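You operate a simulated robot arm through the tools that you are given. There is no shell and no other tool.

You run a simulated robot arm. Do the job below in one go: nothing can be reset, and whatever is moved stays where it is left.

TASK
Grip the wooden board in the vice and sand its rough edge.
Fine: the board on the bench; the sanding block goes back; the board stays gripped. What is to be rubbed or washed off counts as gone when no trace of it is left.

Only the result counts: the job must be done as asked and must still hold three seconds after the hand-in. Knocking over, shifting, dropping, spilling or breaking anything else fails it.

THE ROBOT
A 7-joint arm with a two-finger parallel gripper, fixed in place. Base frame: the origin is at the foot of the arm, x ahead of it, y to its left, z up. Units: mm, degrees, N and s.
Its first joint turns from -132.0 to 132.0 degrees. Payload 3.91 kg.
The TCP is the grasp point between the finger pads, 30 mm short of the fingertips. In the tool frame z runs along the fingers and y along their closing line. The gripper opens to 110 mm. The fingers are 20 mm wide and 10 mm thick; the gripper's body (48 by 112 mm) begins 55 mm behind the TCP.
Orientation is that of the tool frame in the base frame, as a unit quaternion [x, y, z, w]. With the fingers straight down and closing along the base's y, the tool's x points along the base's -x, its y along +y and its z along -z.

THE INTERFACE
- The arm moves only by the tool send_rows. Its argument "motion" is a list of rows, each an object of numbers (a shift or turn left out is 0, a gripper value left out holds the last): "gripper": the closure, from 0 (fully open) to 1 (shut); "dx", "dy", "dz": the shift along the base's x, y, z in units of 100 mm (1.0 is 100 mm); "wx", "wy", "wz": the turn, a rotation vector about the base's x, y, z in units of 60 degrees (1.0 is 60 degrees). In form: [{"gripper": .., "dx": .., "dy": .., "dz": .., "wx": .., "wy": .., "wz": ..}, ...]. A call has 1 to 20 rows; each row is the pose to reach, as a shift and turn from the pose commanded when the call began. A call with a number of a shift or a turn outside -1 to 1 is refused whole. Each row takes 0.2 s and may step no farther than 50 mm and 8.6 degrees from the row before; otherwise, or with a gripper value out of range, the whole call is refused. Where a pose cannot be reached the arm comes as near as it can. A force on the tool above 60 N (or 10 N above the force at the start of the call, whichever is more), or a blocked arm, ends the call early, and 0.2 s more pass. Each finger travels about 108 mm/s and halts on what it meets, pressing with about 22 N; the grip force reading is that of the motor and also rises with nothing between the fingers. The clock runs only during rows and for 0.2 s after the last one: add rows that repeat a pose to give the fingers time. It gives the time, the measured TCP pose, the force on the tool (base axes), the opening and the grip force at its end, in the units of the frame above (readings bear some noise), with the torque about the TCP (base axes, N m) and any sound that the robot's microphone picked up.
- Cameras (640 x 400 px; columns grow to the right, rows downward): "scene" is fixed at [399.4, 498, 1446.9]; the picture's right is [-0.64, -0.77, 0.00], its down [-0.63, 0.53, -0.56] and it looks along [0.43, -0.36, -0.83] (base axes); focal length 307 px, centre (320, 200). "wrist" rides on the gripper at [72, 17, -103] in the tool frame; the picture's right is [-0.23, 0.97, 0.00], its down [-0.76, -0.18, -0.62] and it looks along [-0.61, -0.14, 0.78] (tool axes); focal length 222 px, centre (320, 200). There is no depth. A picture from a camera that has moved, and an enlarged one, comes with that camera's place and axes in the base frame and with its lens.
- camera(camera): a new picture of that camera. It takes no simulated time.
- zoom(camera, box): a new picture of the part [left, top, right, bottom] of that camera's present view, enlarged. It takes no simulated time.
- finish_job(): hands the job in; it is judged then, once.

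Places have to be worked out from the pictures, the camera data and where the tool is seen. Open the gripper and draw the arm clear of the work before you hand the job in, unless the task says otherwise.

The tools are called after "Request:" by a JSON object that holds its "op" and its "data". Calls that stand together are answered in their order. send_rows: Moves the arm, as the interface text tells. Its arguments: {"type":"object","properties":{"motion":{"type":"array","items":{"type":"object","properties":{"gripper":{"type":"number"},"dx":{"type":"number"},"dy":{"type":"number"},"dz":{"type":"number"},"wx":{"type":"number"},"wy":{"type":"number"},"wz":{"type":"number"}}}}},"required":["motion"]} The other tools are called the same way: camera (camera) takes a picture; zoom (camera, box) takes an enlarged picture of a part of a camera's view; finish_job () hands the job in.

At the start:

```text
time_s: 0.0
position: [512.1, 65.1, 1122.0]
tool_rot: [0.001, 1.0, 0.0, 0.0]
wrist_force: [-0.2, 0.3, -1.3]
ft_torque: [-0.03, 0.01, -0.02]
opening: 109.8
gripper_force: 0.0
```

scene: 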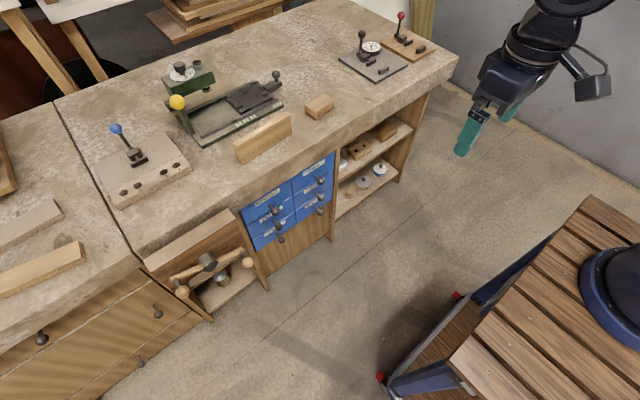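
wrist: 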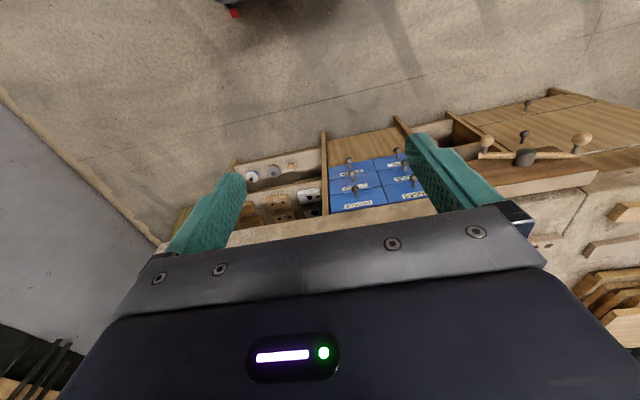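

I start by looking closely at the bench and the vice area in the scene picture.

Request:
{"op": "zoom", "data": {"camera": "scene", "box": [140, 40, 360, 180]}}

Request:
{"op": "zoom", "data": {"camera": "scene", "box": [320, 0, 460, 90]}}

Request:
{"op": "zoom", "data": {"camera": "scene", "box": [80, 100, 240, 210]}}

```text
2.86 times, centred on (250, 110) of scene
camera zoom: at [399.4, 498.0, 1446.9], right [-0.64, -0.77, 0.0], down [-0.63, 0.53, -0.56], along [0.43, -0.36, -0.83], focal length 878 px, centre (520, 457)
```

zoom: 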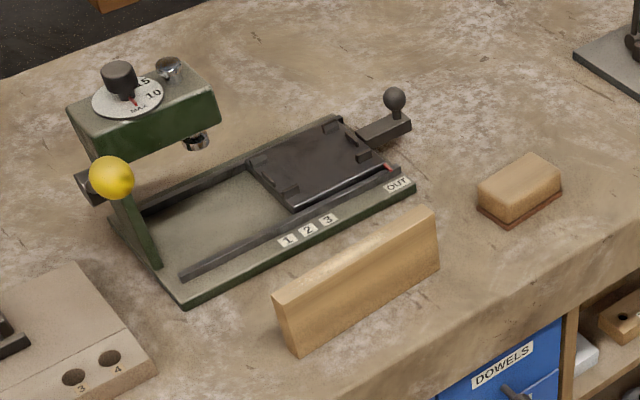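

```text
4.44 times, centred on (390, 45) of scene
camera zoom: at [399.4, 498.0, 1446.9], right [-0.64, -0.77, 0.0], down [-0.63, 0.53, -0.56], along [0.43, -0.36, -0.83], focal length 1365 px, centre (9, 889)
```

zoom: 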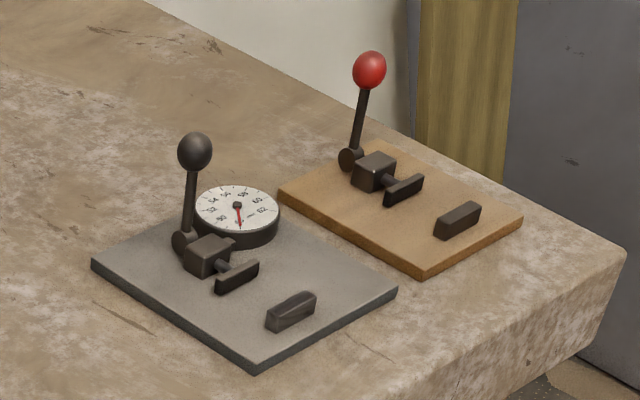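

```text
3.64 times, centred on (160, 155) of scene
camera zoom: at [399.4, 498.0, 1446.9], right [-0.64, -0.77, 0.0], down [-0.63, 0.53, -0.56], along [0.43, -0.36, -0.83], focal length 1117 px, centre (902, 364)
```

zoom: 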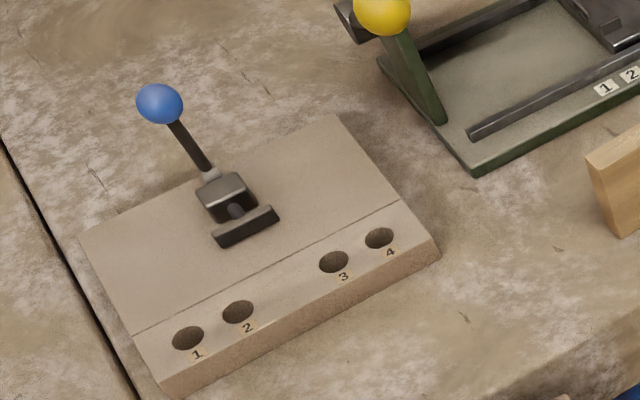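

The bench holds a standing board next to the green press, a sanding block to its right, and two lever clamps at the far right. I raise the arm and move it forward to see the bench top with the wrist camera and to triangulate its height.

Request:
{"op": "send_rows", "data": {"motion": [{"dx": 0.25, "dy": 0.2, "dz": 0.2}, {"dx": 0.5, "dy": 0.4, "dz": 0.4}, {"dx": 0.75, "dy": 0.6, "dz": 0.6}, {"dx": 1.0, "dy": 0.8, "dz": 0.8}]}}

Request:
{"op": "camera", "data": {"camera": "wrist"}}

Request:
{"op": "camera", "data": {"camera": "scene"}}

```text
time_s: 1.0
position: [610.2, 143.3, 1202.2]
tool_rot: [-0.001, 1.0, 0.0, 0.0]
wrist_force: [-0.5, -0.2, 0.2]
ft_torque: [-0.01, -0.03, -0.02]
opening: 110.0
gripper_force: 0.1
```

```text
taken
camera wrist: at [536.6, 160.7, 1305.1], right [0.23, 0.97, 0.0], down [0.76, -0.18, 0.62], along [0.61, -0.14, -0.78], focal length 222 px, centre (320, 200)
```

wrist: 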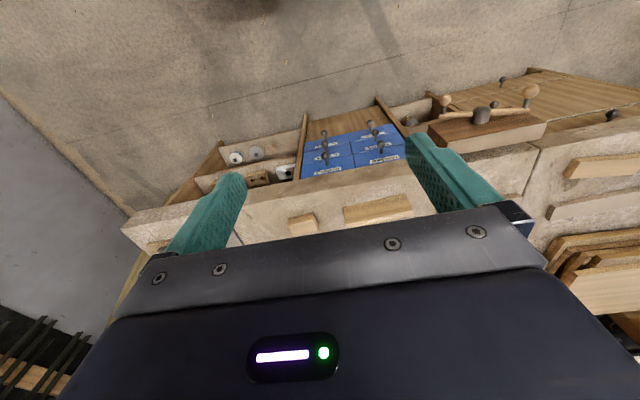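

```text
taken
```

scene: 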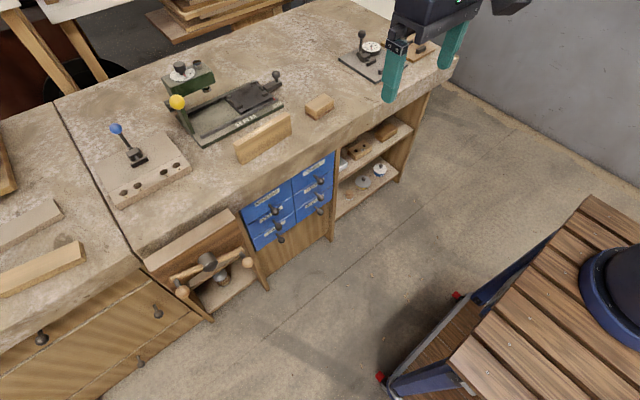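

Request:
{"op": "zoom", "data": {"camera": "wrist", "box": [240, 130, 460, 260]}}

Request:
{"op": "zoom", "data": {"camera": "scene", "box": [220, 70, 360, 170]}}

```text
2.91 times, centred on (350, 195) of wrist
camera zoom: at [536.6, 160.7, 1305.1], right [0.23, 0.97, 0.0], down [0.76, -0.18, 0.62], along [0.61, -0.14, -0.78], focal length 646 px, centre (233, 214)
```

zoom: 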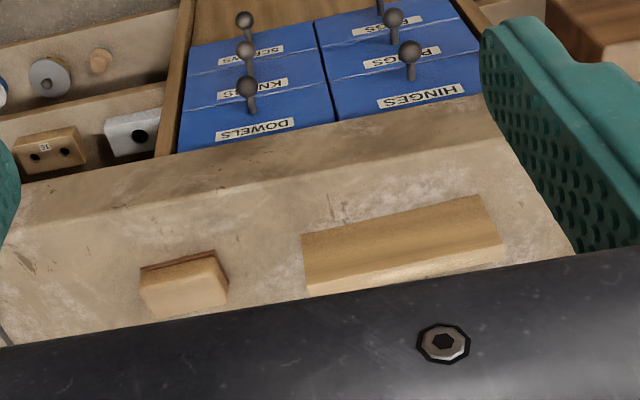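

```text
4.00 times, centred on (290, 120) of scene
camera zoom: at [399.4, 498.0, 1446.9], right [-0.64, -0.77, 0.0], down [-0.63, 0.53, -0.56], along [0.43, -0.36, -0.83], focal length 1229 px, centre (440, 520)
```

zoom: 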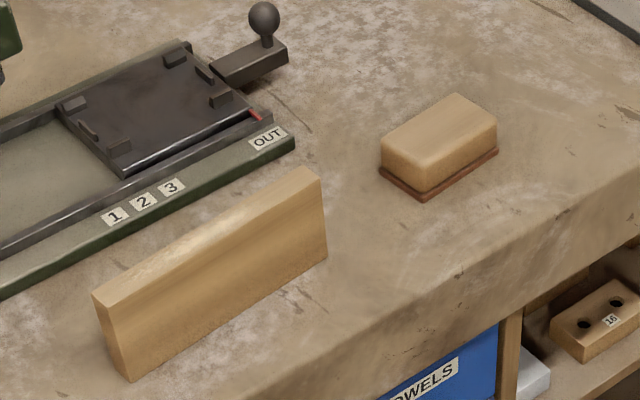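

Request:
{"op": "zoom", "data": {"camera": "scene", "box": [120, 190, 290, 330]}}

Request:
{"op": "zoom", "data": {"camera": "wrist", "box": [380, 60, 640, 230]}}

Request:
{"op": "zoom", "data": {"camera": "scene", "box": [0, 180, 130, 310]}}

```text
2.86 times, centred on (205, 260) of scene
camera zoom: at [399.4, 498.0, 1446.9], right [-0.64, -0.77, 0.0], down [-0.63, 0.53, -0.56], along [0.43, -0.36, -0.83], focal length 878 px, centre (649, 29)
```

zoom: 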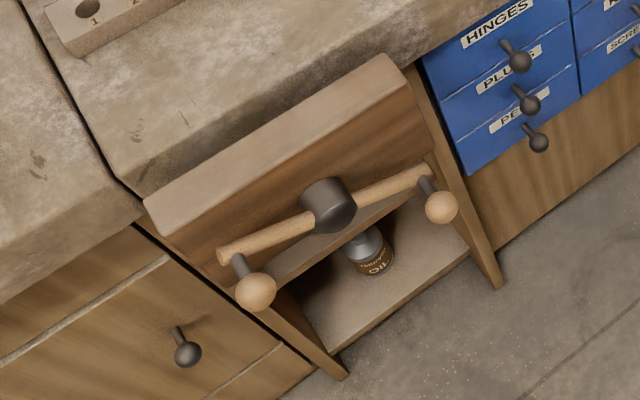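

```text
2.35 times, centred on (510, 145) of wrist
camera zoom: at [536.6, 160.7, 1305.1], right [0.23, 0.97, 0.0], down [0.76, -0.18, 0.62], along [0.61, -0.14, -0.78], focal length 523 px, centre (-127, 329)
```

zoom: 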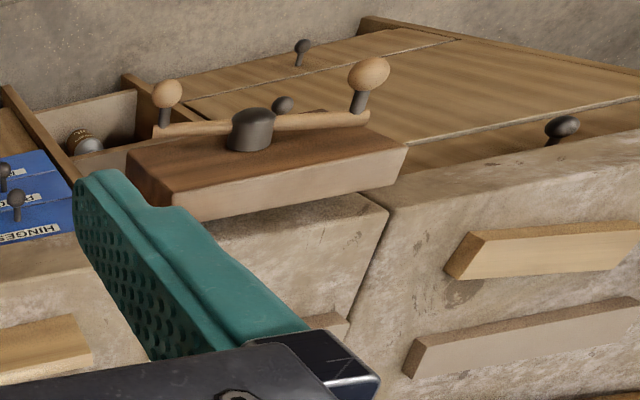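

```text
3.08 times, centred on (65, 245) of scene
camera zoom: at [399.4, 498.0, 1446.9], right [-0.64, -0.77, 0.0], down [-0.63, 0.53, -0.56], along [0.43, -0.36, -0.83], focal length 945 px, centre (1105, 62)
```

zoom: 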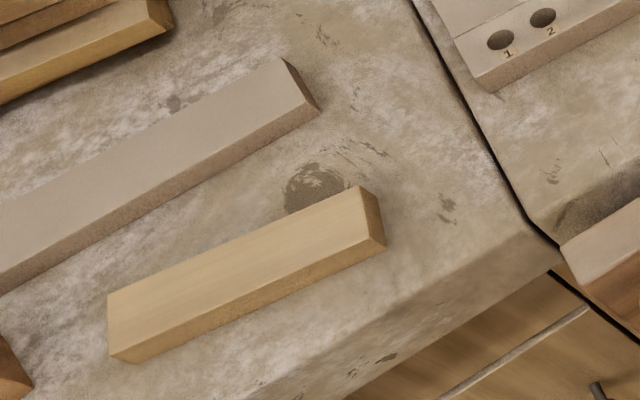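

The front vice is the wooden jaw at the bench's front-left with the two-knob crank bar. I move forward above the board to refine the position and height estimates.

Request:
{"op": "send_rows", "data": {"motion": [{"dx": 0.3, "dy": 0.2}, {"dx": 0.6, "dy": 0.4}, {"dx": 0.9, "dy": 0.6}, {"dx": 1.0, "dy": 0.6}]}}

Request:
{"op": "send_rows", "data": {"motion": [{"dx": 0.3, "dz": -0.2}, {"dx": 0.6, "dz": -0.4}, {"dx": 0.9, "dz": -0.6}, {"dx": 1.0, "dz": -0.6}]}}

Request:
{"op": "camera", "data": {"camera": "wrist"}}

Request:
{"op": "camera", "data": {"camera": "scene"}}

```text
time_s: 2.0
position: [711.1, 205.6, 1203.4]
tool_rot: [-0.001, 1.0, 0.0, 0.0]
wrist_force: [0.0, -0.2, -0.3]
ft_torque: [0.02, -0.03, -0.03]
opening: 110.0
gripper_force: 0.0
```

```text
time_s: 3.0
position: [810.8, 205.6, 1141.0]
tool_rot: [0.0, 1.0, 0.0, 0.0]
wrist_force: [0.5, 0.0, 0.5]
ft_torque: [-0.01, -0.08, -0.03]
opening: 110.1
gripper_force: 0.1
```

```text
taken
camera wrist: at [737.8, 222.7, 1244.2], right [0.23, 0.97, 0.0], down [0.76, -0.18, 0.62], along [0.61, -0.14, -0.78], focal length 222 px, centre (320, 200)
```

wrist: 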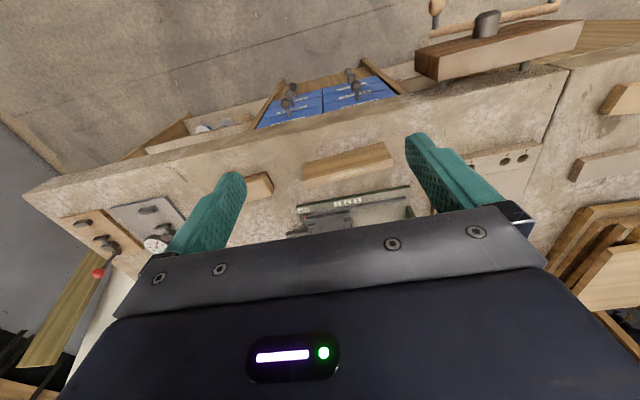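

```text
taken
```

scene: 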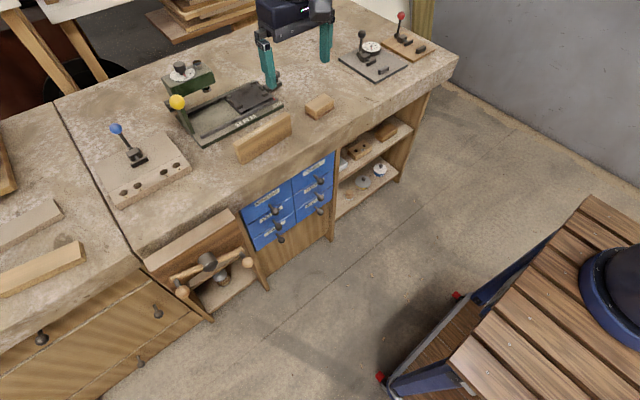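

Request:
{"op": "zoom", "data": {"camera": "wrist", "box": [230, 120, 430, 245]}}

Request:
{"op": "zoom", "data": {"camera": "wrist", "box": [400, 0, 600, 125]}}

```text
3.20 times, centred on (330, 182) of wrist
camera zoom: at [737.8, 222.7, 1244.2], right [0.23, 0.97, 0.0], down [0.76, -0.18, 0.62], along [0.61, -0.14, -0.78], focal length 711 px, centre (288, 256)
```

zoom: 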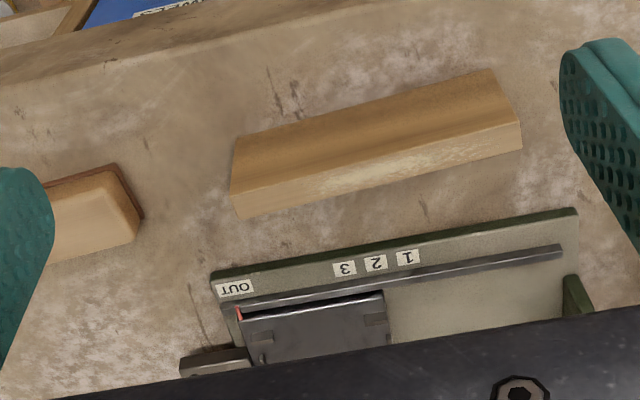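

```text
3.20 times, centred on (500, 62) of wrist
camera zoom: at [737.8, 222.7, 1244.2], right [0.23, 0.97, 0.0], down [0.76, -0.18, 0.62], along [0.61, -0.14, -0.78], focal length 711 px, centre (-256, 640)
```

zoom: 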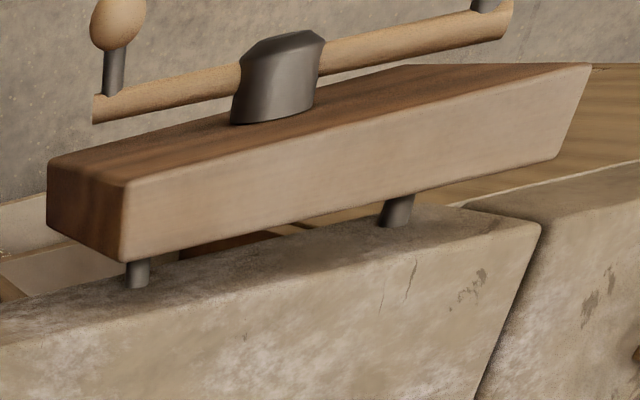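

The vice has a screw and guide rods visible in an open gap between jaw and bench, so the board can rest on them. I go over to look at the vice more closely.

Request:
{"op": "send_rows", "data": {"motion": [{"dx": -0.1, "dy": 0.33, "dz": -0.1}, {"dx": -0.2, "dy": 0.66, "dz": -0.2}, {"dx": -0.3, "dy": 1.0, "dz": -0.3}]}}

Request:
{"op": "send_rows", "data": {"motion": [{"dy": 0.33, "dz": -0.3}, {"dy": 0.66, "dz": -0.6}, {"dx": -0.1, "dy": 1.0, "dz": -0.8}]}}

Request:
{"op": "send_rows", "data": {"motion": [{"dy": 0.33, "dz": -0.3}, {"dy": 0.66, "dz": -0.6}, {"dx": 0.0, "dy": 1.0, "dz": -0.8}]}}

Request:
{"op": "camera", "data": {"camera": "wrist"}}

Request:
{"op": "camera", "data": {"camera": "scene"}}

```text
time_s: 3.8
position: [781.2, 303.4, 1113.1]
tool_rot: [0.0, 1.0, 0.001, -0.001]
wrist_force: [0.5, 0.0, 0.0]
ft_torque: [0.02, 0.0, 0.02]
opening: 109.8
gripper_force: 0.0
```

```text
time_s: 4.6
position: [772.1, 405.1, 1029.6]
tool_rot: [0.0, 1.0, -0.001, 0.0]
wrist_force: [0.2, -1.2, 0.4]
ft_torque: [0.01, 0.06, 0.01]
opening: 109.8
gripper_force: 0.1
```

```text
time_s: 5.4
position: [774.3, 506.2, 950.5]
tool_rot: [0.0, 1.0, 0.0, 0.001]
wrist_force: [-0.5, -0.4, -0.3]
ft_torque: [0.03, 0.02, 0.0]
opening: 109.9
gripper_force: 0.0
```

```text
taken
camera wrist: at [701.0, 523.7, 1053.4], right [0.23, 0.97, 0.0], down [0.76, -0.18, 0.62], along [0.61, -0.14, -0.78], focal length 222 px, centre (320, 200)
```

wrist: 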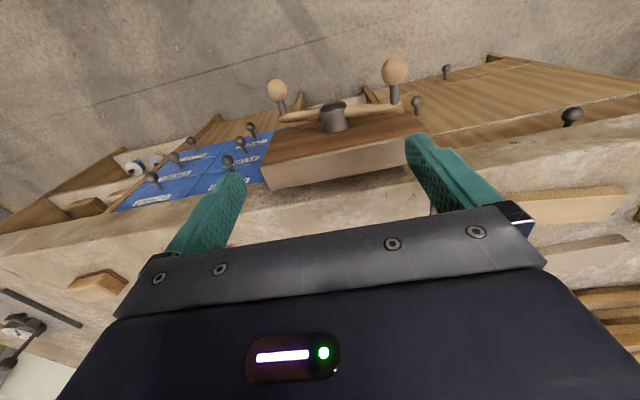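

```text
taken
```

scene: 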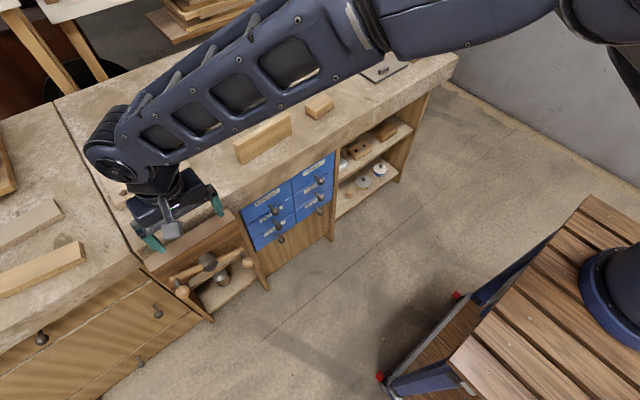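

Request:
{"op": "zoom", "data": {"camera": "wrist", "box": [250, 40, 450, 200]}}

Request:
{"op": "zoom", "data": {"camera": "wrist", "box": [230, 130, 450, 240]}}

```text
2.50 times, centred on (350, 120) of wrist
camera zoom: at [701.0, 523.7, 1053.4], right [0.23, 0.97, 0.0], down [0.76, -0.18, 0.62], along [0.61, -0.14, -0.78], focal length 555 px, centre (245, 400)
```

zoom: 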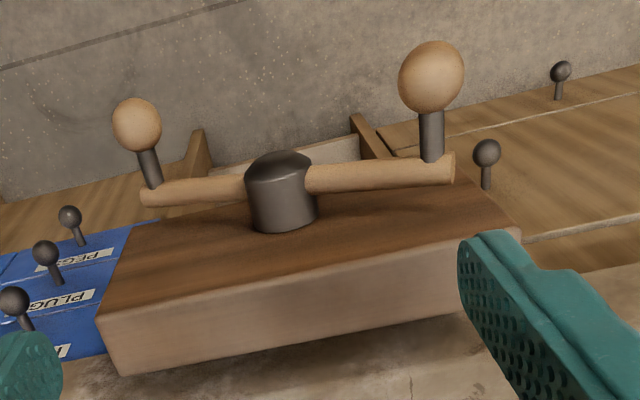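

```text
2.91 times, centred on (340, 185) of wrist
camera zoom: at [701.0, 523.7, 1053.4], right [0.23, 0.97, 0.0], down [0.76, -0.18, 0.62], along [0.61, -0.14, -0.78], focal length 646 px, centre (262, 244)
```

zoom: 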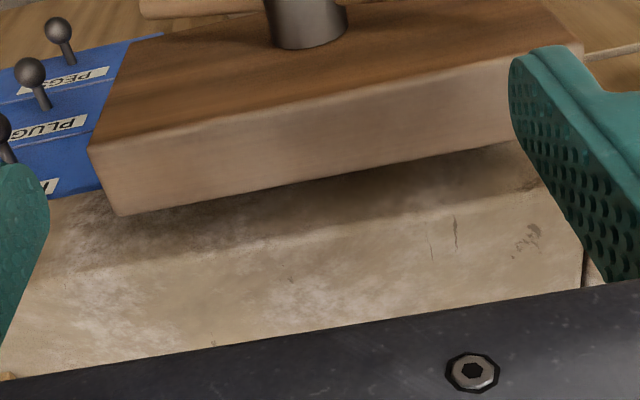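

The jaw top appears at about z≈797, x 830–867, y 410–626; the bench face at x≈885–890, board about 20 mm thick. I turn the tool 90° (fingers closing along x, camera looking along +y) to look down the vice gap lengthwise.

Request:
{"op": "send_rows", "data": {"motion": [{"wz": 0.14, "dz": 0.1}, {"wz": 0.28, "dz": 0.2, "dy": -0.1}, {"wz": 0.42, "dz": 0.2, "dy": -0.2}, {"wz": 0.56, "dz": 0.2, "dy": -0.3}, {"wz": 0.7, "dz": 0.2, "dy": -0.4, "dx": 0.1}, {"wz": 0.84, "dz": 0.2, "dy": -0.6, "dx": 0.2}, {"wz": 0.98, "dz": 0.2, "dy": -0.8, "dx": 0.3}]}}

Request:
{"op": "send_rows", "data": {"motion": [{"wz": 0.13, "dx": 0.15}, {"wz": 0.26, "dx": 0.3}, {"wz": 0.39, "dx": 0.45, "dy": -0.1}, {"wz": 0.52, "dx": 0.6, "dy": -0.2}, {"wz": 0.52, "dx": 0.76, "dy": -0.25}]}}

Request:
{"op": "camera", "data": {"camera": "wrist"}}

Request:
{"op": "camera", "data": {"camera": "scene"}}

```text
time_s: 7.0
position: [800.1, 426.7, 971.6]
tool_rot: [-0.492, 0.87, -0.001, 0.0]
wrist_force: [-0.3, 0.9, 0.8]
ft_torque: [-0.01, -0.04, 0.01]
opening: 110.2
gripper_force: 0.1
```

```text
time_s: 8.2
position: [878.4, 401.1, 971.9]
tool_rot: [0.708, -0.707, 0.001, 0.0]
wrist_force: [-0.6, 0.4, 0.4]
ft_torque: [0.0, -0.05, 0.01]
opening: 110.1
gripper_force: 0.0
```

```text
taken
camera wrist: at [861.5, 327.9, 1074.4], right [-0.97, 0.23, 0.0], down [0.18, 0.76, 0.62], along [0.14, 0.61, -0.78], focal length 222 px, centre (320, 200)
```

wrist: 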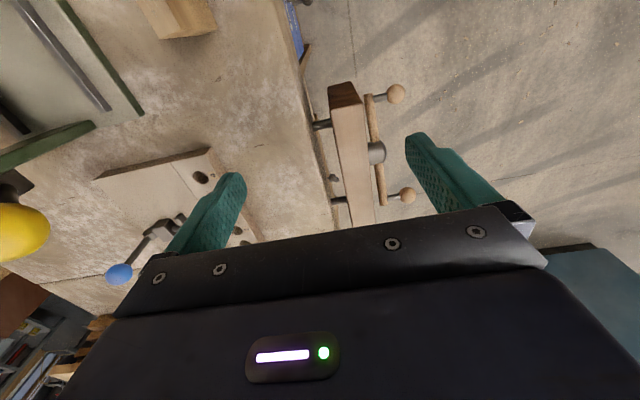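

```text
taken
```

scene: 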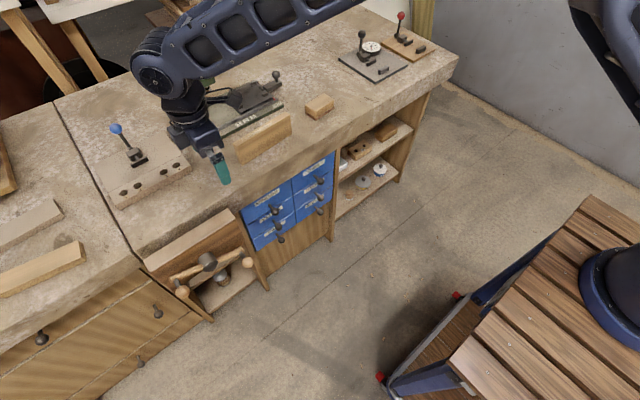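

Request:
{"op": "zoom", "data": {"camera": "wrist", "box": [270, 60, 430, 220]}}

Request:
{"op": "zoom", "data": {"camera": "wrist", "box": [0, 0, 240, 150]}}

```text
2.50 times, centred on (350, 140) of wrist
camera zoom: at [861.5, 327.9, 1074.4], right [-0.97, 0.23, 0.0], down [0.18, 0.76, 0.62], along [0.14, 0.61, -0.78], focal length 555 px, centre (245, 350)
```

zoom: 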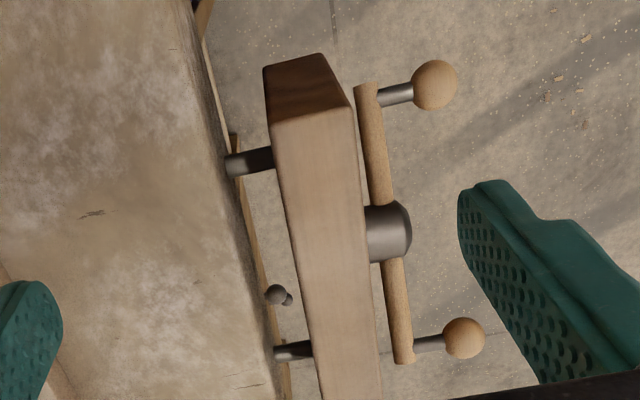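

```text
2.67 times, centred on (120, 75) of wrist
camera zoom: at [861.5, 327.9, 1074.4], right [-0.97, 0.23, 0.0], down [0.18, 0.76, 0.62], along [0.14, 0.61, -0.78], focal length 592 px, centre (853, 533)
```

zoom: 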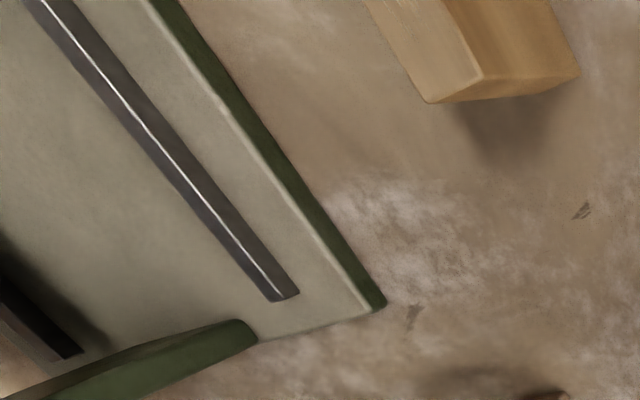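

The gap between jaw and bench face looks about 30 mm with two guide rods at y≈444 and 591, z≈746, so the board (about 73 tall) can rest on them. Next I look at the board and sanding block from the same orientation, going there at a safe height.

Request:
{"op": "send_rows", "data": {"motion": [{"dz": 0.4, "dy": -0.1}, {"dz": 0.6, "dy": -0.4}, {"dz": 0.6, "dy": -0.7}, {"dz": 0.6, "dy": -1.0}]}}

Request:
{"op": "send_rows", "data": {"motion": [{"dx": 0.1, "dy": -0.4}, {"dx": 0.2, "dy": -0.8}, {"dx": 0.3, "dy": -1.0}]}}

Request:
{"op": "send_rows", "data": {"motion": [{"dx": 0.1, "dy": -0.4}, {"dx": 0.2, "dy": -0.8}, {"dx": 0.3, "dy": -0.9}]}}

Request:
{"op": "camera", "data": {"camera": "wrist"}}

Request:
{"op": "camera", "data": {"camera": "scene"}}

```text
time_s: 9.2
position: [880.6, 299.6, 1031.2]
tool_rot: [-0.707, 0.707, 0.0, -0.001]
wrist_force: [-0.3, 0.6, -0.5]
ft_torque: [-0.05, 0.02, 0.03]
opening: 109.8
gripper_force: 0.1
```

```text
time_s: 10.0
position: [906.5, 199.8, 1031.2]
tool_rot: [0.708, -0.706, -0.001, 0.0]
wrist_force: [0.7, 0.3, 0.1]
ft_torque: [-0.06, -0.01, -0.01]
opening: 110.1
gripper_force: 0.1
```

```text
time_s: 10.8
position: [936.1, 108.8, 1033.4]
tool_rot: [-0.707, 0.707, -0.001, 0.0]
wrist_force: [-1.0, 0.4, 0.0]
ft_torque: [-0.02, -0.03, -0.02]
opening: 110.0
gripper_force: 0.0
```

```text
taken
camera wrist: at [919.9, 37.4, 1135.6], right [-0.97, 0.23, 0.0], down [0.18, 0.76, 0.62], along [0.14, 0.61, -0.78], focal length 222 px, centre (320, 200)
```

wrist: 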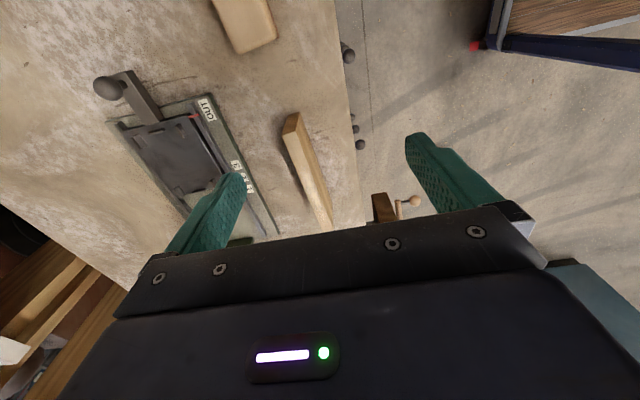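

```text
taken
```

scene: 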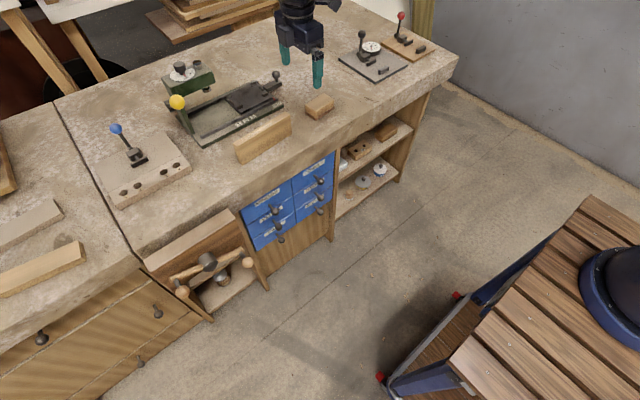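

Request:
{"op": "zoom", "data": {"camera": "wrist", "box": [190, 0, 380, 130]}}

Request:
{"op": "zoom", "data": {"camera": "wrist", "box": [230, 100, 380, 230]}}

```text
3.08 times, centred on (285, 65) of wrist
camera zoom: at [919.9, 37.4, 1135.6], right [-0.97, 0.23, 0.0], down [0.18, 0.76, 0.62], along [0.14, 0.61, -0.78], focal length 684 px, centre (428, 615)
```

zoom: 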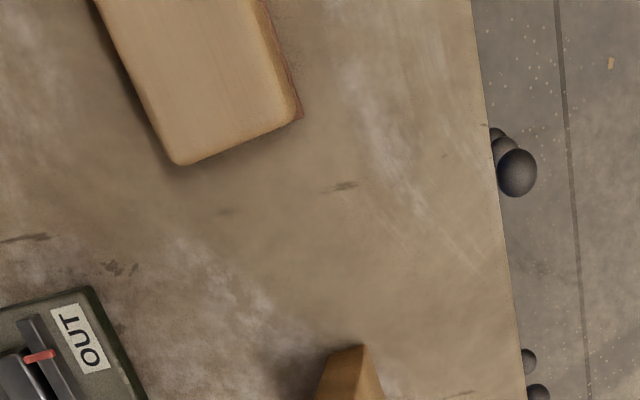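

```text
3.08 times, centred on (305, 165) of wrist
camera zoom: at [919.9, 37.4, 1135.6], right [-0.97, 0.23, 0.0], down [0.18, 0.76, 0.62], along [0.14, 0.61, -0.78], focal length 684 px, centre (366, 308)
```

zoom: 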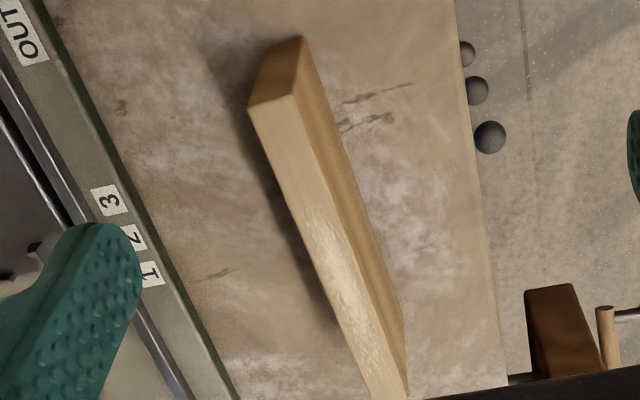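

The board stands at about (974, 214), yaw about +4.5°, top z≈873, bench z≈799, about 18 mm thick; bench front edge at x≈901. I move above it with the fingers partly closed and yaw matched, checking reach.

Request:
{"op": "send_rows", "data": {"motion": [{"gripper": 0.4, "dx": 0.1, "dy": 0.3, "wz": 0.04, "dz": -0.1}, {"gripper": 0.4, "dx": 0.2, "dy": 0.6, "wz": 0.075, "dz": -0.3}, {"gripper": 0.4, "dx": 0.3, "dy": 0.9, "wz": 0.075, "dz": -0.5}, {"gripper": 0.4, "dx": 0.36, "dy": 1.0, "wz": 0.075, "dz": -0.7}, {"gripper": 0.4, "dx": 0.36, "dy": 1.0, "wz": 0.075, "dz": -0.7}]}}

Request:
{"op": "camera", "data": {"camera": "wrist"}}

Request:
{"op": "zoom", "data": {"camera": "scene", "box": [180, 40, 360, 180]}}

```text
time_s: 12.0
position: [974.8, 213.3, 963.0]
tool_rot: [0.734, -0.679, -0.001, 0.0]
wrist_force: [0.1, 0.3, 0.3]
ft_torque: [0.02, -0.02, 0.02]
opening: 66.2
gripper_force: 0.0
```

```text
taken
camera wrist: at [962.9, 138.8, 1064.8], right [-0.99, 0.15, 0.0], down [0.12, 0.77, 0.62], along [0.09, 0.62, -0.78], focal length 222 px, centre (320, 200)
```

wrist: 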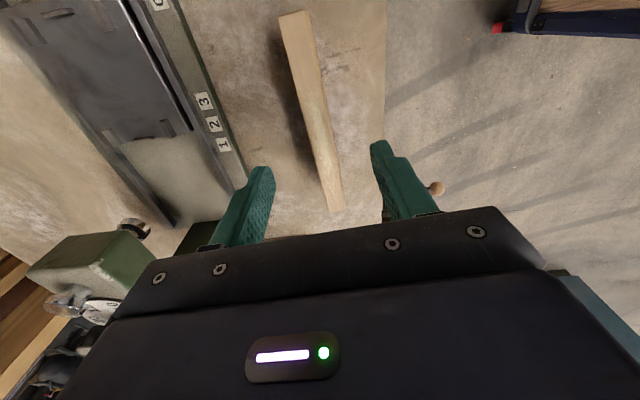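

```text
2.86 times, centred on (270, 110) of scene
camera zoom: at [399.4, 498.0, 1446.9], right [-0.64, -0.77, 0.0], down [-0.63, 0.53, -0.56], along [0.43, -0.36, -0.83], focal length 878 px, centre (463, 457)
```

zoom: 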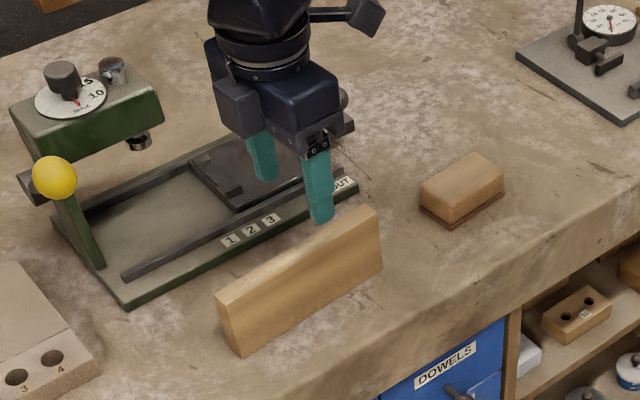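

Request:
{"op": "zoom", "data": {"camera": "wrist", "box": [220, 0, 420, 220]}}

```text
1.82 times, centred on (320, 110) of wrist
camera zoom: at [962.9, 138.8, 1064.8], right [-0.99, 0.15, 0.0], down [0.12, 0.77, 0.62], along [0.09, 0.62, -0.78], focal length 404 px, centre (320, 364)
```

zoom: 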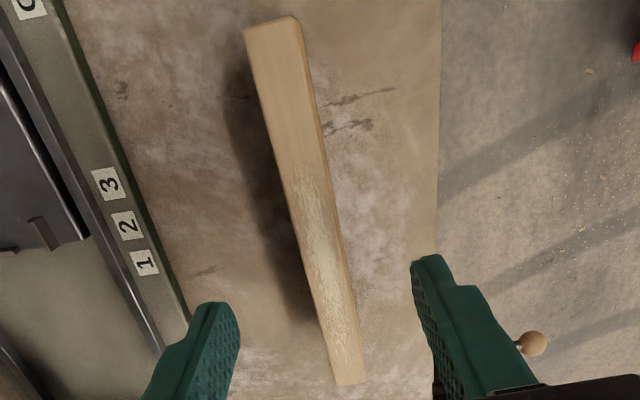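

The rough, fuzzy patch is on the board's top edge, on the +y half. Board centre ≈ (975, 220), yaw ≈ 3.8°; I descend so the fingertips overlap the top by ~18 mm.

Request:
{"op": "send_rows", "data": {"motion": [{"gripper": 0.4, "dy": 0.09, "wz": -0.01, "dz": -0.25}, {"gripper": 0.4, "dy": 0.09, "wz": -0.01, "dz": -0.5}, {"gripper": 0.4, "dy": 0.09, "wz": -0.01, "dz": -0.65}, {"gripper": 0.4, "dy": 0.09, "wz": -0.01, "dz": -0.76}, {"gripper": 0.4, "dy": 0.09, "wz": -0.01, "dz": -0.76}]}}

Request:
{"op": "camera", "data": {"camera": "wrist"}}

Request:
{"op": "zoom", "data": {"camera": "scene", "box": [180, 40, 360, 180]}}

```text
time_s: 13.2
position: [973.7, 218.1, 886.0]
tool_rot: [0.731, -0.683, 0.001, 0.001]
wrist_force: [-0.8, -0.3, 0.5]
ft_torque: [-0.01, -0.01, -0.04]
opening: 66.1
gripper_force: 0.1
```

```text
taken
camera wrist: at [961.9, 144.1, 988.1], right [-0.99, 0.16, 0.0], down [0.13, 0.77, 0.62], along [0.1, 0.62, -0.78], focal length 222 px, centre (320, 200)
```

wrist: 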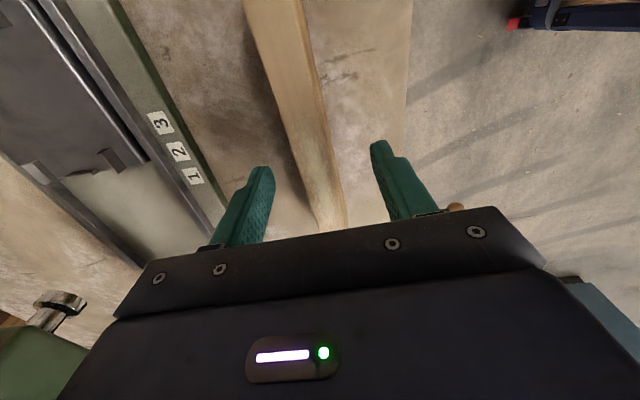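

```text
2.86 times, centred on (270, 110) of scene
camera zoom: at [399.4, 498.0, 1446.9], right [-0.64, -0.77, 0.0], down [-0.63, 0.53, -0.56], along [0.43, -0.36, -0.83], focal length 878 px, centre (463, 457)
```

zoom: 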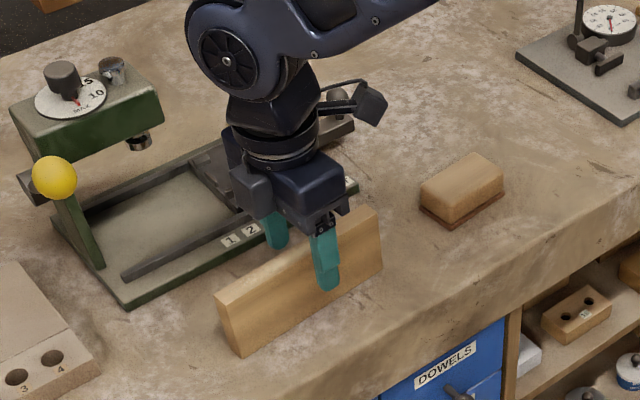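

Fingers straddle the board symmetrically; I close on it.

Request:
{"op": "send_rows", "data": {"motion": [{"gripper": 0.7}, {"gripper": 0.8}, {"gripper": 1.0}, {"gripper": 1.0}, {"gripper": 1.0}, {"gripper": 1.0}]}}

Request:
{"op": "zoom", "data": {"camera": "scene", "box": [180, 40, 360, 180]}}

Request:
{"op": "camera", "data": {"camera": "wrist"}}

```text
time_s: 14.6
position: [973.6, 216.9, 886.2]
tool_rot: [0.731, -0.683, 0.0, 0.001]
wrist_force: [-0.4, 0.4, 0.9]
ft_torque: [-0.03, -0.04, 0.03]
opening: 19.6
gripper_force: 22.4
```

```text
2.86 times, centred on (270, 110) of scene
camera zoom: at [399.4, 498.0, 1446.9], right [-0.64, -0.77, 0.0], down [-0.63, 0.53, -0.56], along [0.43, -0.36, -0.83], focal length 878 px, centre (463, 457)
```

zoom: 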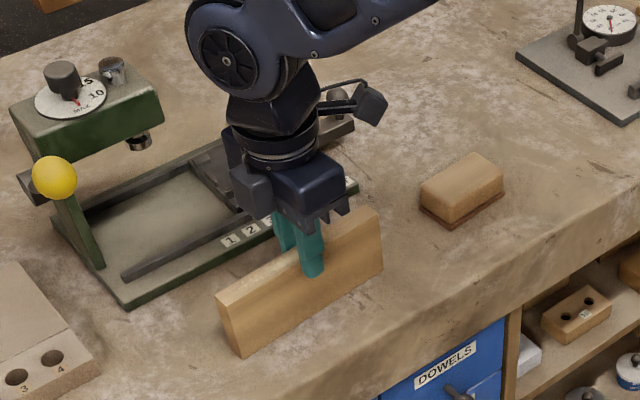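

```text
taken
camera wrist: at [961.9, 144.1, 988.2], right [-0.99, 0.16, 0.0], down [0.13, 0.77, 0.62], along [0.1, 0.62, -0.78], focal length 222 px, centre (320, 200)
```

wrist: 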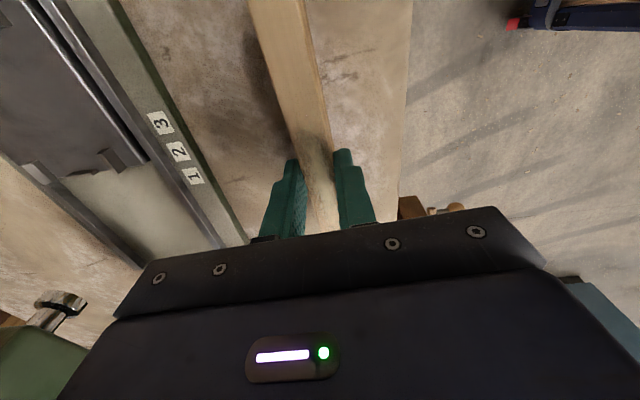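

Request:
{"op": "zoom", "data": {"camera": "scene", "box": [230, 90, 320, 170]}}

```text
5.00 times, centred on (275, 130) of scene
camera zoom: at [399.4, 498.0, 1446.9], right [-0.64, -0.77, 0.0], down [-0.63, 0.53, -0.56], along [0.43, -0.36, -0.83], focal length 1536 px, centre (545, 550)
```

zoom: 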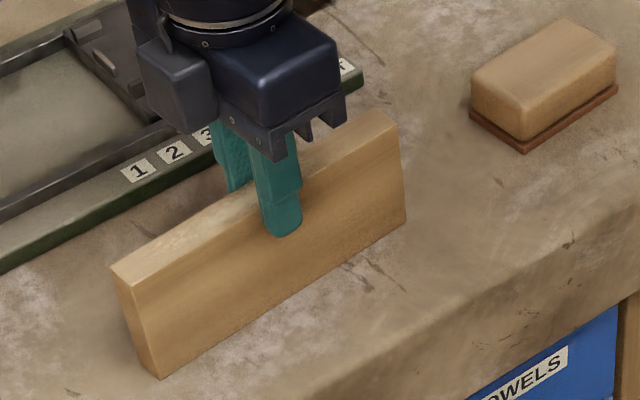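

Held: opening 19.6 mm, overlap ≈ 23 mm. I lift the board straight up, then draw it back and square its yaw.

Request:
{"op": "send_rows", "data": {"motion": [{"gripper": 1, "dz": 0.15}, {"gripper": 1, "dz": 0.35}, {"gripper": 1, "dz": 0.6}, {"gripper": 1, "dz": 0.8, "dx": -0.1, "wz": -0.03}, {"gripper": 1, "dz": 0.8, "dx": -0.4, "wz": -0.064, "dy": 0.2}, {"gripper": 1, "dz": 0.8, "dx": -0.7, "wz": -0.064, "dy": 0.5}, {"gripper": 1, "dz": 0.8, "dx": -0.9, "wz": -0.064, "dy": 0.9}]}}

Request:
{"op": "send_rows", "data": {"motion": [{"gripper": 1, "dy": 0.3}, {"gripper": 1, "dy": 0.6}, {"gripper": 1, "dy": 0.9}, {"gripper": 1, "dy": 1.0}]}}

Request:
{"op": "send_rows", "data": {"motion": [{"gripper": 1, "dy": 0.25}, {"gripper": 1, "dy": 0.5}, {"gripper": 1, "dy": 0.75}, {"gripper": 1, "dy": 1.0}, {"gripper": 1, "dy": 1.0}]}}

Request:
{"op": "camera", "data": {"camera": "wrist"}}

Request:
{"op": "camera", "data": {"camera": "scene"}}

```text
time_s: 16.2
position: [884.0, 311.2, 962.8]
tool_rot: [-0.707, 0.708, 0.0, 0.0]
wrist_force: [0.6, -1.5, -2.2]
ft_torque: [0.03, 0.01, -0.02]
opening: 19.5
gripper_force: 21.5
```

```text
time_s: 17.2
position: [884.3, 411.0, 965.2]
tool_rot: [0.708, -0.707, 0.0, 0.0]
wrist_force: [-0.2, 0.0, -1.1]
ft_torque: [0.01, -0.02, 0.02]
opening: 19.3
gripper_force: 22.7
```

```text
time_s: 18.4
position: [886.1, 512.3, 967.4]
tool_rot: [0.707, -0.707, 0.0, 0.0]
wrist_force: [-0.2, -0.2, -1.4]
ft_torque: [-0.01, 0.02, 0.0]
opening: 19.7
gripper_force: 21.7
```

```text
taken
camera wrist: at [869.2, 438.8, 1069.4], right [-0.97, 0.23, 0.0], down [0.18, 0.76, 0.62], along [0.14, 0.61, -0.78], focal length 222 px, centre (320, 200)
```

wrist: 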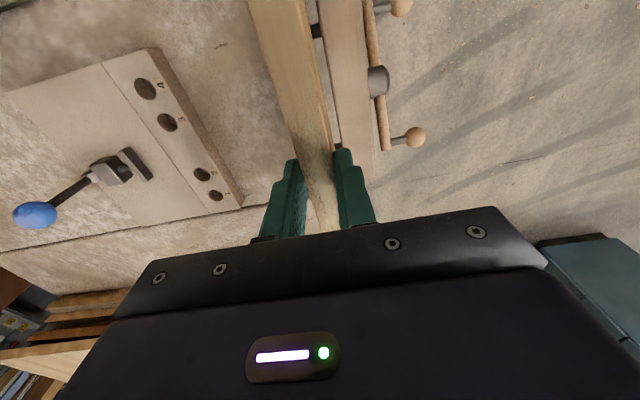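

```text
taken
```

scene: 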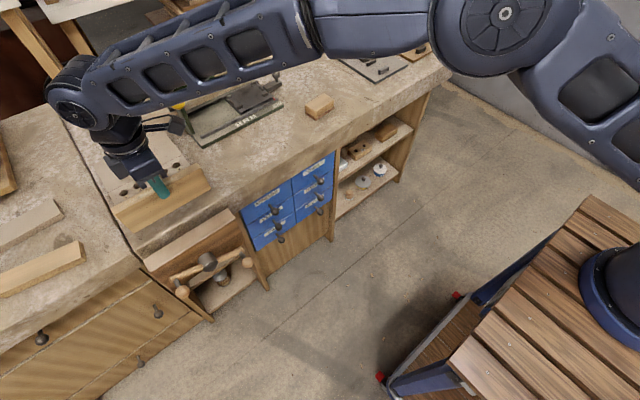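

Request:
{"op": "zoom", "data": {"camera": "wrist", "box": [240, 0, 420, 170]}}

Request:
{"op": "zoom", "data": {"camera": "scene", "box": [90, 130, 280, 310]}}

```text
2.35 times, centred on (330, 85) of wrist
camera zoom: at [869.2, 438.8, 1069.4], right [-0.97, 0.23, 0.0], down [0.18, 0.76, 0.62], along [0.14, 0.61, -0.78], focal length 523 px, centre (296, 471)
```

zoom: 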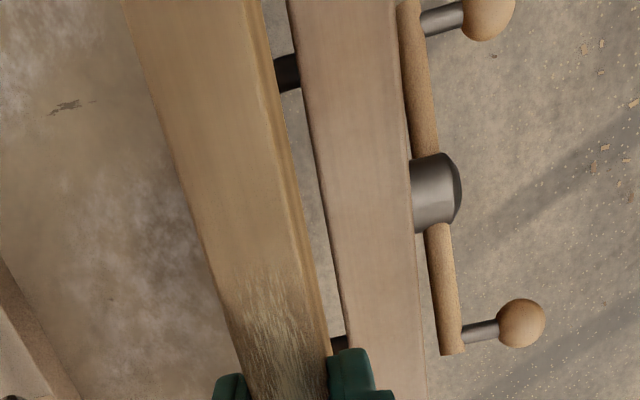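

```text
2.22 times, centred on (185, 220) of scene
camera zoom: at [399.4, 498.0, 1446.9], right [-0.64, -0.77, 0.0], down [-0.63, 0.53, -0.56], along [0.43, -0.36, -0.83], focal length 683 px, centre (620, 156)
```

zoom: 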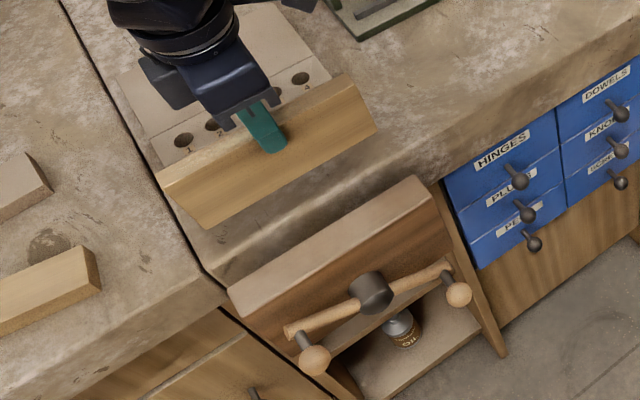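

The board hangs parallel to the gap: board spans x≈877–896, gap is roughly 870–900. I shift slightly (−1 mm x, +5 mm y) and lower until its bottom is just above the jaw top, then recheck.

Request:
{"op": "send_rows", "data": {"motion": [{"gripper": 1, "dx": -0.01, "dy": 0.05, "dz": -0.2}, {"gripper": 1, "dx": -0.01, "dy": 0.05, "dz": -0.45}, {"gripper": 1, "dx": -0.01, "dy": 0.05, "dz": -0.65}, {"gripper": 1, "dx": -0.01, "dy": 0.05, "dz": -0.74}, {"gripper": 1, "dx": -0.01, "dy": 0.05, "dz": -0.74}]}}

Request:
{"op": "zoom", "data": {"camera": "wrist", "box": [240, 0, 420, 170]}}

Request:
{"op": "zoom", "data": {"camera": "scene", "box": [90, 130, 280, 310]}}

```text
time_s: 19.6
position: [884.3, 516.3, 894.0]
tool_rot: [0.708, -0.706, 0.0, 0.001]
wrist_force: [0.4, 0.5, -1.4]
ft_torque: [0.02, -0.01, 0.01]
opening: 19.7
gripper_force: 22.1
```

```text
2.35 times, centred on (330, 85) of wrist
camera zoom: at [867.1, 443.0, 995.7], right [-0.97, 0.23, 0.0], down [0.18, 0.76, 0.62], along [0.14, 0.61, -0.78], focal length 523 px, centre (296, 471)
```

zoom: 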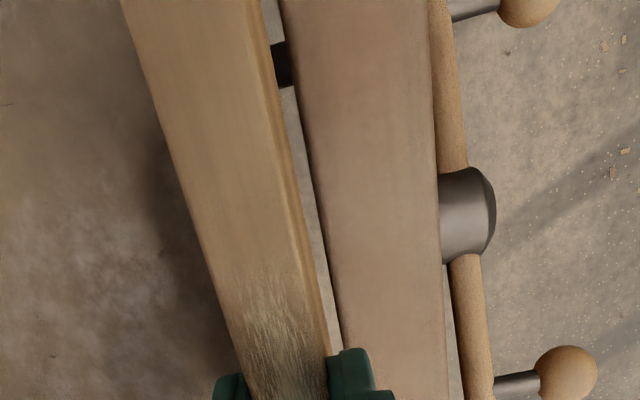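

```text
2.22 times, centred on (185, 220) of scene
camera zoom: at [399.4, 498.0, 1446.9], right [-0.64, -0.77, 0.0], down [-0.63, 0.53, -0.56], along [0.43, -0.36, -0.83], focal length 683 px, centre (620, 156)
```

zoom: 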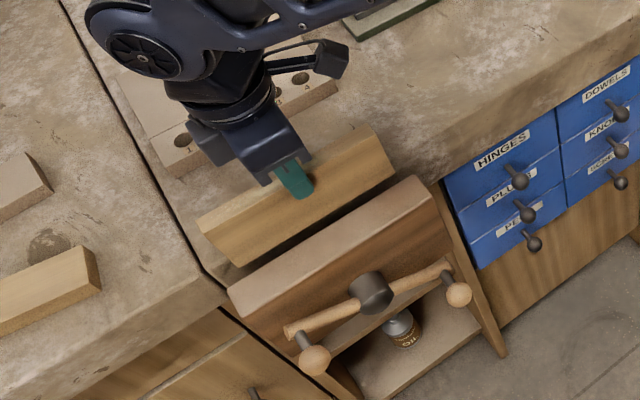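

Jaw edge is at x≈870, board front face ≈875. I lower into the gap in small steps, watching force.

Request:
{"op": "send_rows", "data": {"motion": [{"gripper": 1, "dz": -0.05}, {"gripper": 1, "dz": -0.1}, {"gripper": 1, "dz": -0.15}, {"gripper": 1, "dz": -0.2}, {"gripper": 1, "dz": -0.25}, {"gripper": 1, "dz": -0.3}, {"gripper": 1, "dz": -0.35}, {"gripper": 1, "dz": -0.4}]}}

Request:
{"op": "zoom", "data": {"camera": "wrist", "box": [240, 0, 420, 170]}}

Request:
{"op": "zoom", "data": {"camera": "scene", "box": [90, 130, 280, 310]}}

```text
time_s: 21.4
position: [882.0, 514.1, 853.0]
tool_rot: [0.707, -0.707, 0.0, 0.0]
wrist_force: [-0.5, 0.7, -2.4]
ft_torque: [0.01, -0.03, 0.0]
opening: 19.8
gripper_force: 22.2
```

```text
2.35 times, centred on (330, 85) of wrist
camera zoom: at [865.4, 442.1, 954.9], right [-0.97, 0.23, 0.0], down [0.18, 0.76, 0.62], along [0.14, 0.61, -0.78], focal length 523 px, centre (296, 471)
```

zoom: 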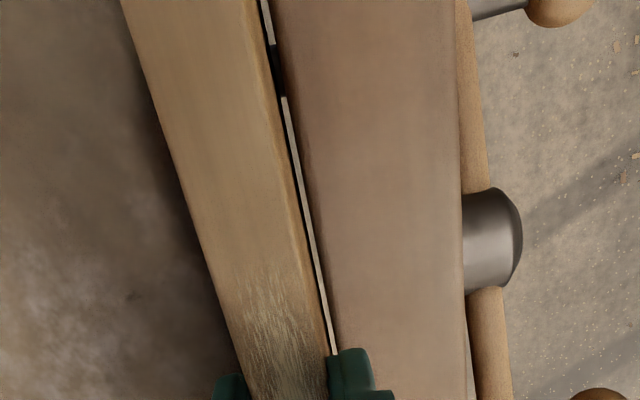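

```text
2.22 times, centred on (185, 220) of scene
camera zoom: at [399.4, 498.0, 1446.9], right [-0.64, -0.77, 0.0], down [-0.63, 0.53, -0.56], along [0.43, -0.36, -0.83], focal length 683 px, centre (620, 156)
```

zoom: 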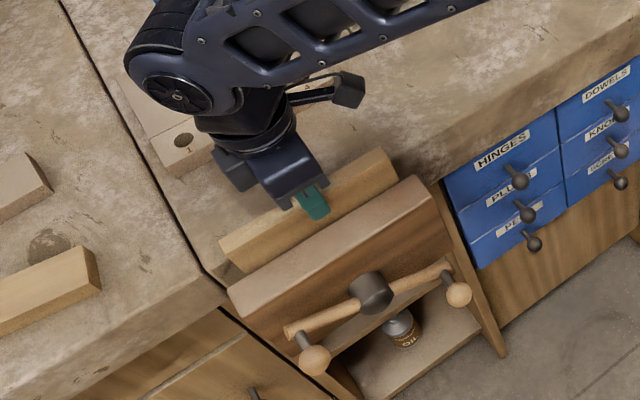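

The board is entering the gap cleanly. I continue with small steps to find the rods by force.

Request:
{"op": "send_rows", "data": {"motion": [{"gripper": 1, "dz": -0.02}, {"gripper": 1, "dz": -0.04}, {"gripper": 1, "dz": -0.06}, {"gripper": 1, "dz": -0.08}]}}

Request:
{"op": "send_rows", "data": {"motion": [{"gripper": 1, "dz": -0.01}, {"gripper": 1, "dz": -0.02}, {"gripper": 1, "dz": -0.03}]}}

```text
time_s: 22.4
position: [882.7, 514.5, 844.2]
tool_rot: [0.707, -0.707, 0.0, -0.001]
wrist_force: [0.1, -0.6, -1.6]
ft_torque: [-0.01, 0.0, -0.01]
opening: 19.3
gripper_force: 22.2
```

```text
time_s: 23.2
position: [882.3, 514.3, 841.5]
tool_rot: [0.708, -0.706, 0.0, -0.001]
wrist_force: [-0.5, 0.1, -1.7]
ft_torque: [-0.01, 0.0, 0.0]
opening: 19.3
gripper_force: 21.8
```

Request:
{"op": "send_rows", "data": {"motion": [{"gripper": 1, "dz": -0.01}, {"gripper": 1, "dz": -0.02}, {"gripper": 1, "dz": -0.03}]}}

Request:
{"op": "zoom", "data": {"camera": "scene", "box": [120, 160, 240, 260]}}

Request:
{"op": "camera", "data": {"camera": "wrist"}}

```text
time_s: 24.0
position: [882.7, 514.6, 839.9]
tool_rot: [0.707, -0.707, 0.0, 0.0]
wrist_force: [0.0, 0.7, -1.2]
ft_torque: [0.05, -0.02, -0.03]
opening: 19.1
gripper_force: 21.5
```

```text
4.00 times, centred on (180, 210) of scene
camera zoom: at [399.4, 498.0, 1446.9], right [-0.64, -0.77, 0.0], down [-0.63, 0.53, -0.56], along [0.43, -0.36, -0.83], focal length 1229 px, centre (880, 160)
```

zoom: 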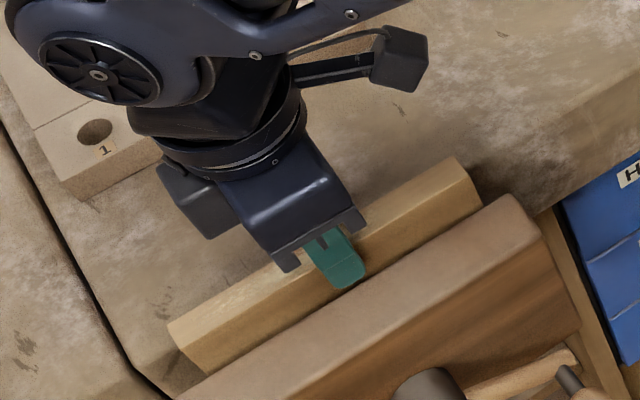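

```text
taken
camera wrist: at [866.0, 442.5, 941.3], right [-0.97, 0.23, 0.0], down [0.18, 0.76, 0.62], along [0.14, 0.61, -0.78], focal length 222 px, centre (320, 200)
```

wrist: 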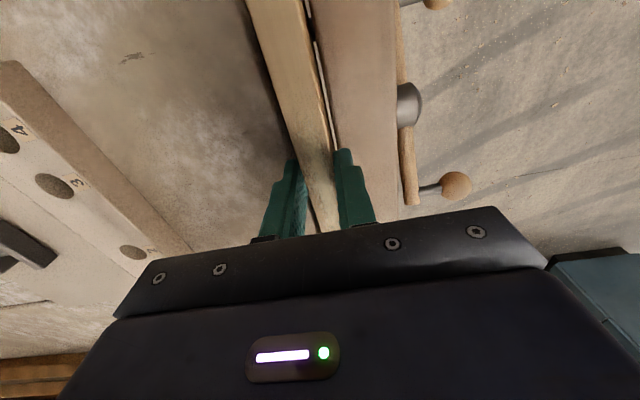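

Request:
{"op": "send_rows", "data": {"motion": [{"gripper": 1, "dz": -0.01}, {"gripper": 1, "dz": -0.02}, {"gripper": 1, "dz": -0.02}]}}

Request:
{"op": "send_rows", "data": {"motion": [{"gripper": 1, "dz": -0.01}, {"gripper": 1, "dz": -0.02}, {"gripper": 1, "dz": -0.02}]}}

```text
time_s: 24.8
position: [883.3, 514.7, 837.6]
tool_rot: [0.708, -0.707, 0.001, -0.001]
wrist_force: [-0.6, -0.3, -0.5]
ft_torque: [0.04, 0.01, -0.04]
opening: 19.7
gripper_force: 22.1
```

```text
time_s: 25.6
position: [883.4, 515.7, 836.6]
tool_rot: [0.707, -0.707, 0.0, -0.001]
wrist_force: [0.4, -4.2, 18.6]
ft_torque: [-0.25, -0.03, 0.0]
opening: 19.4
gripper_force: 22.4
```

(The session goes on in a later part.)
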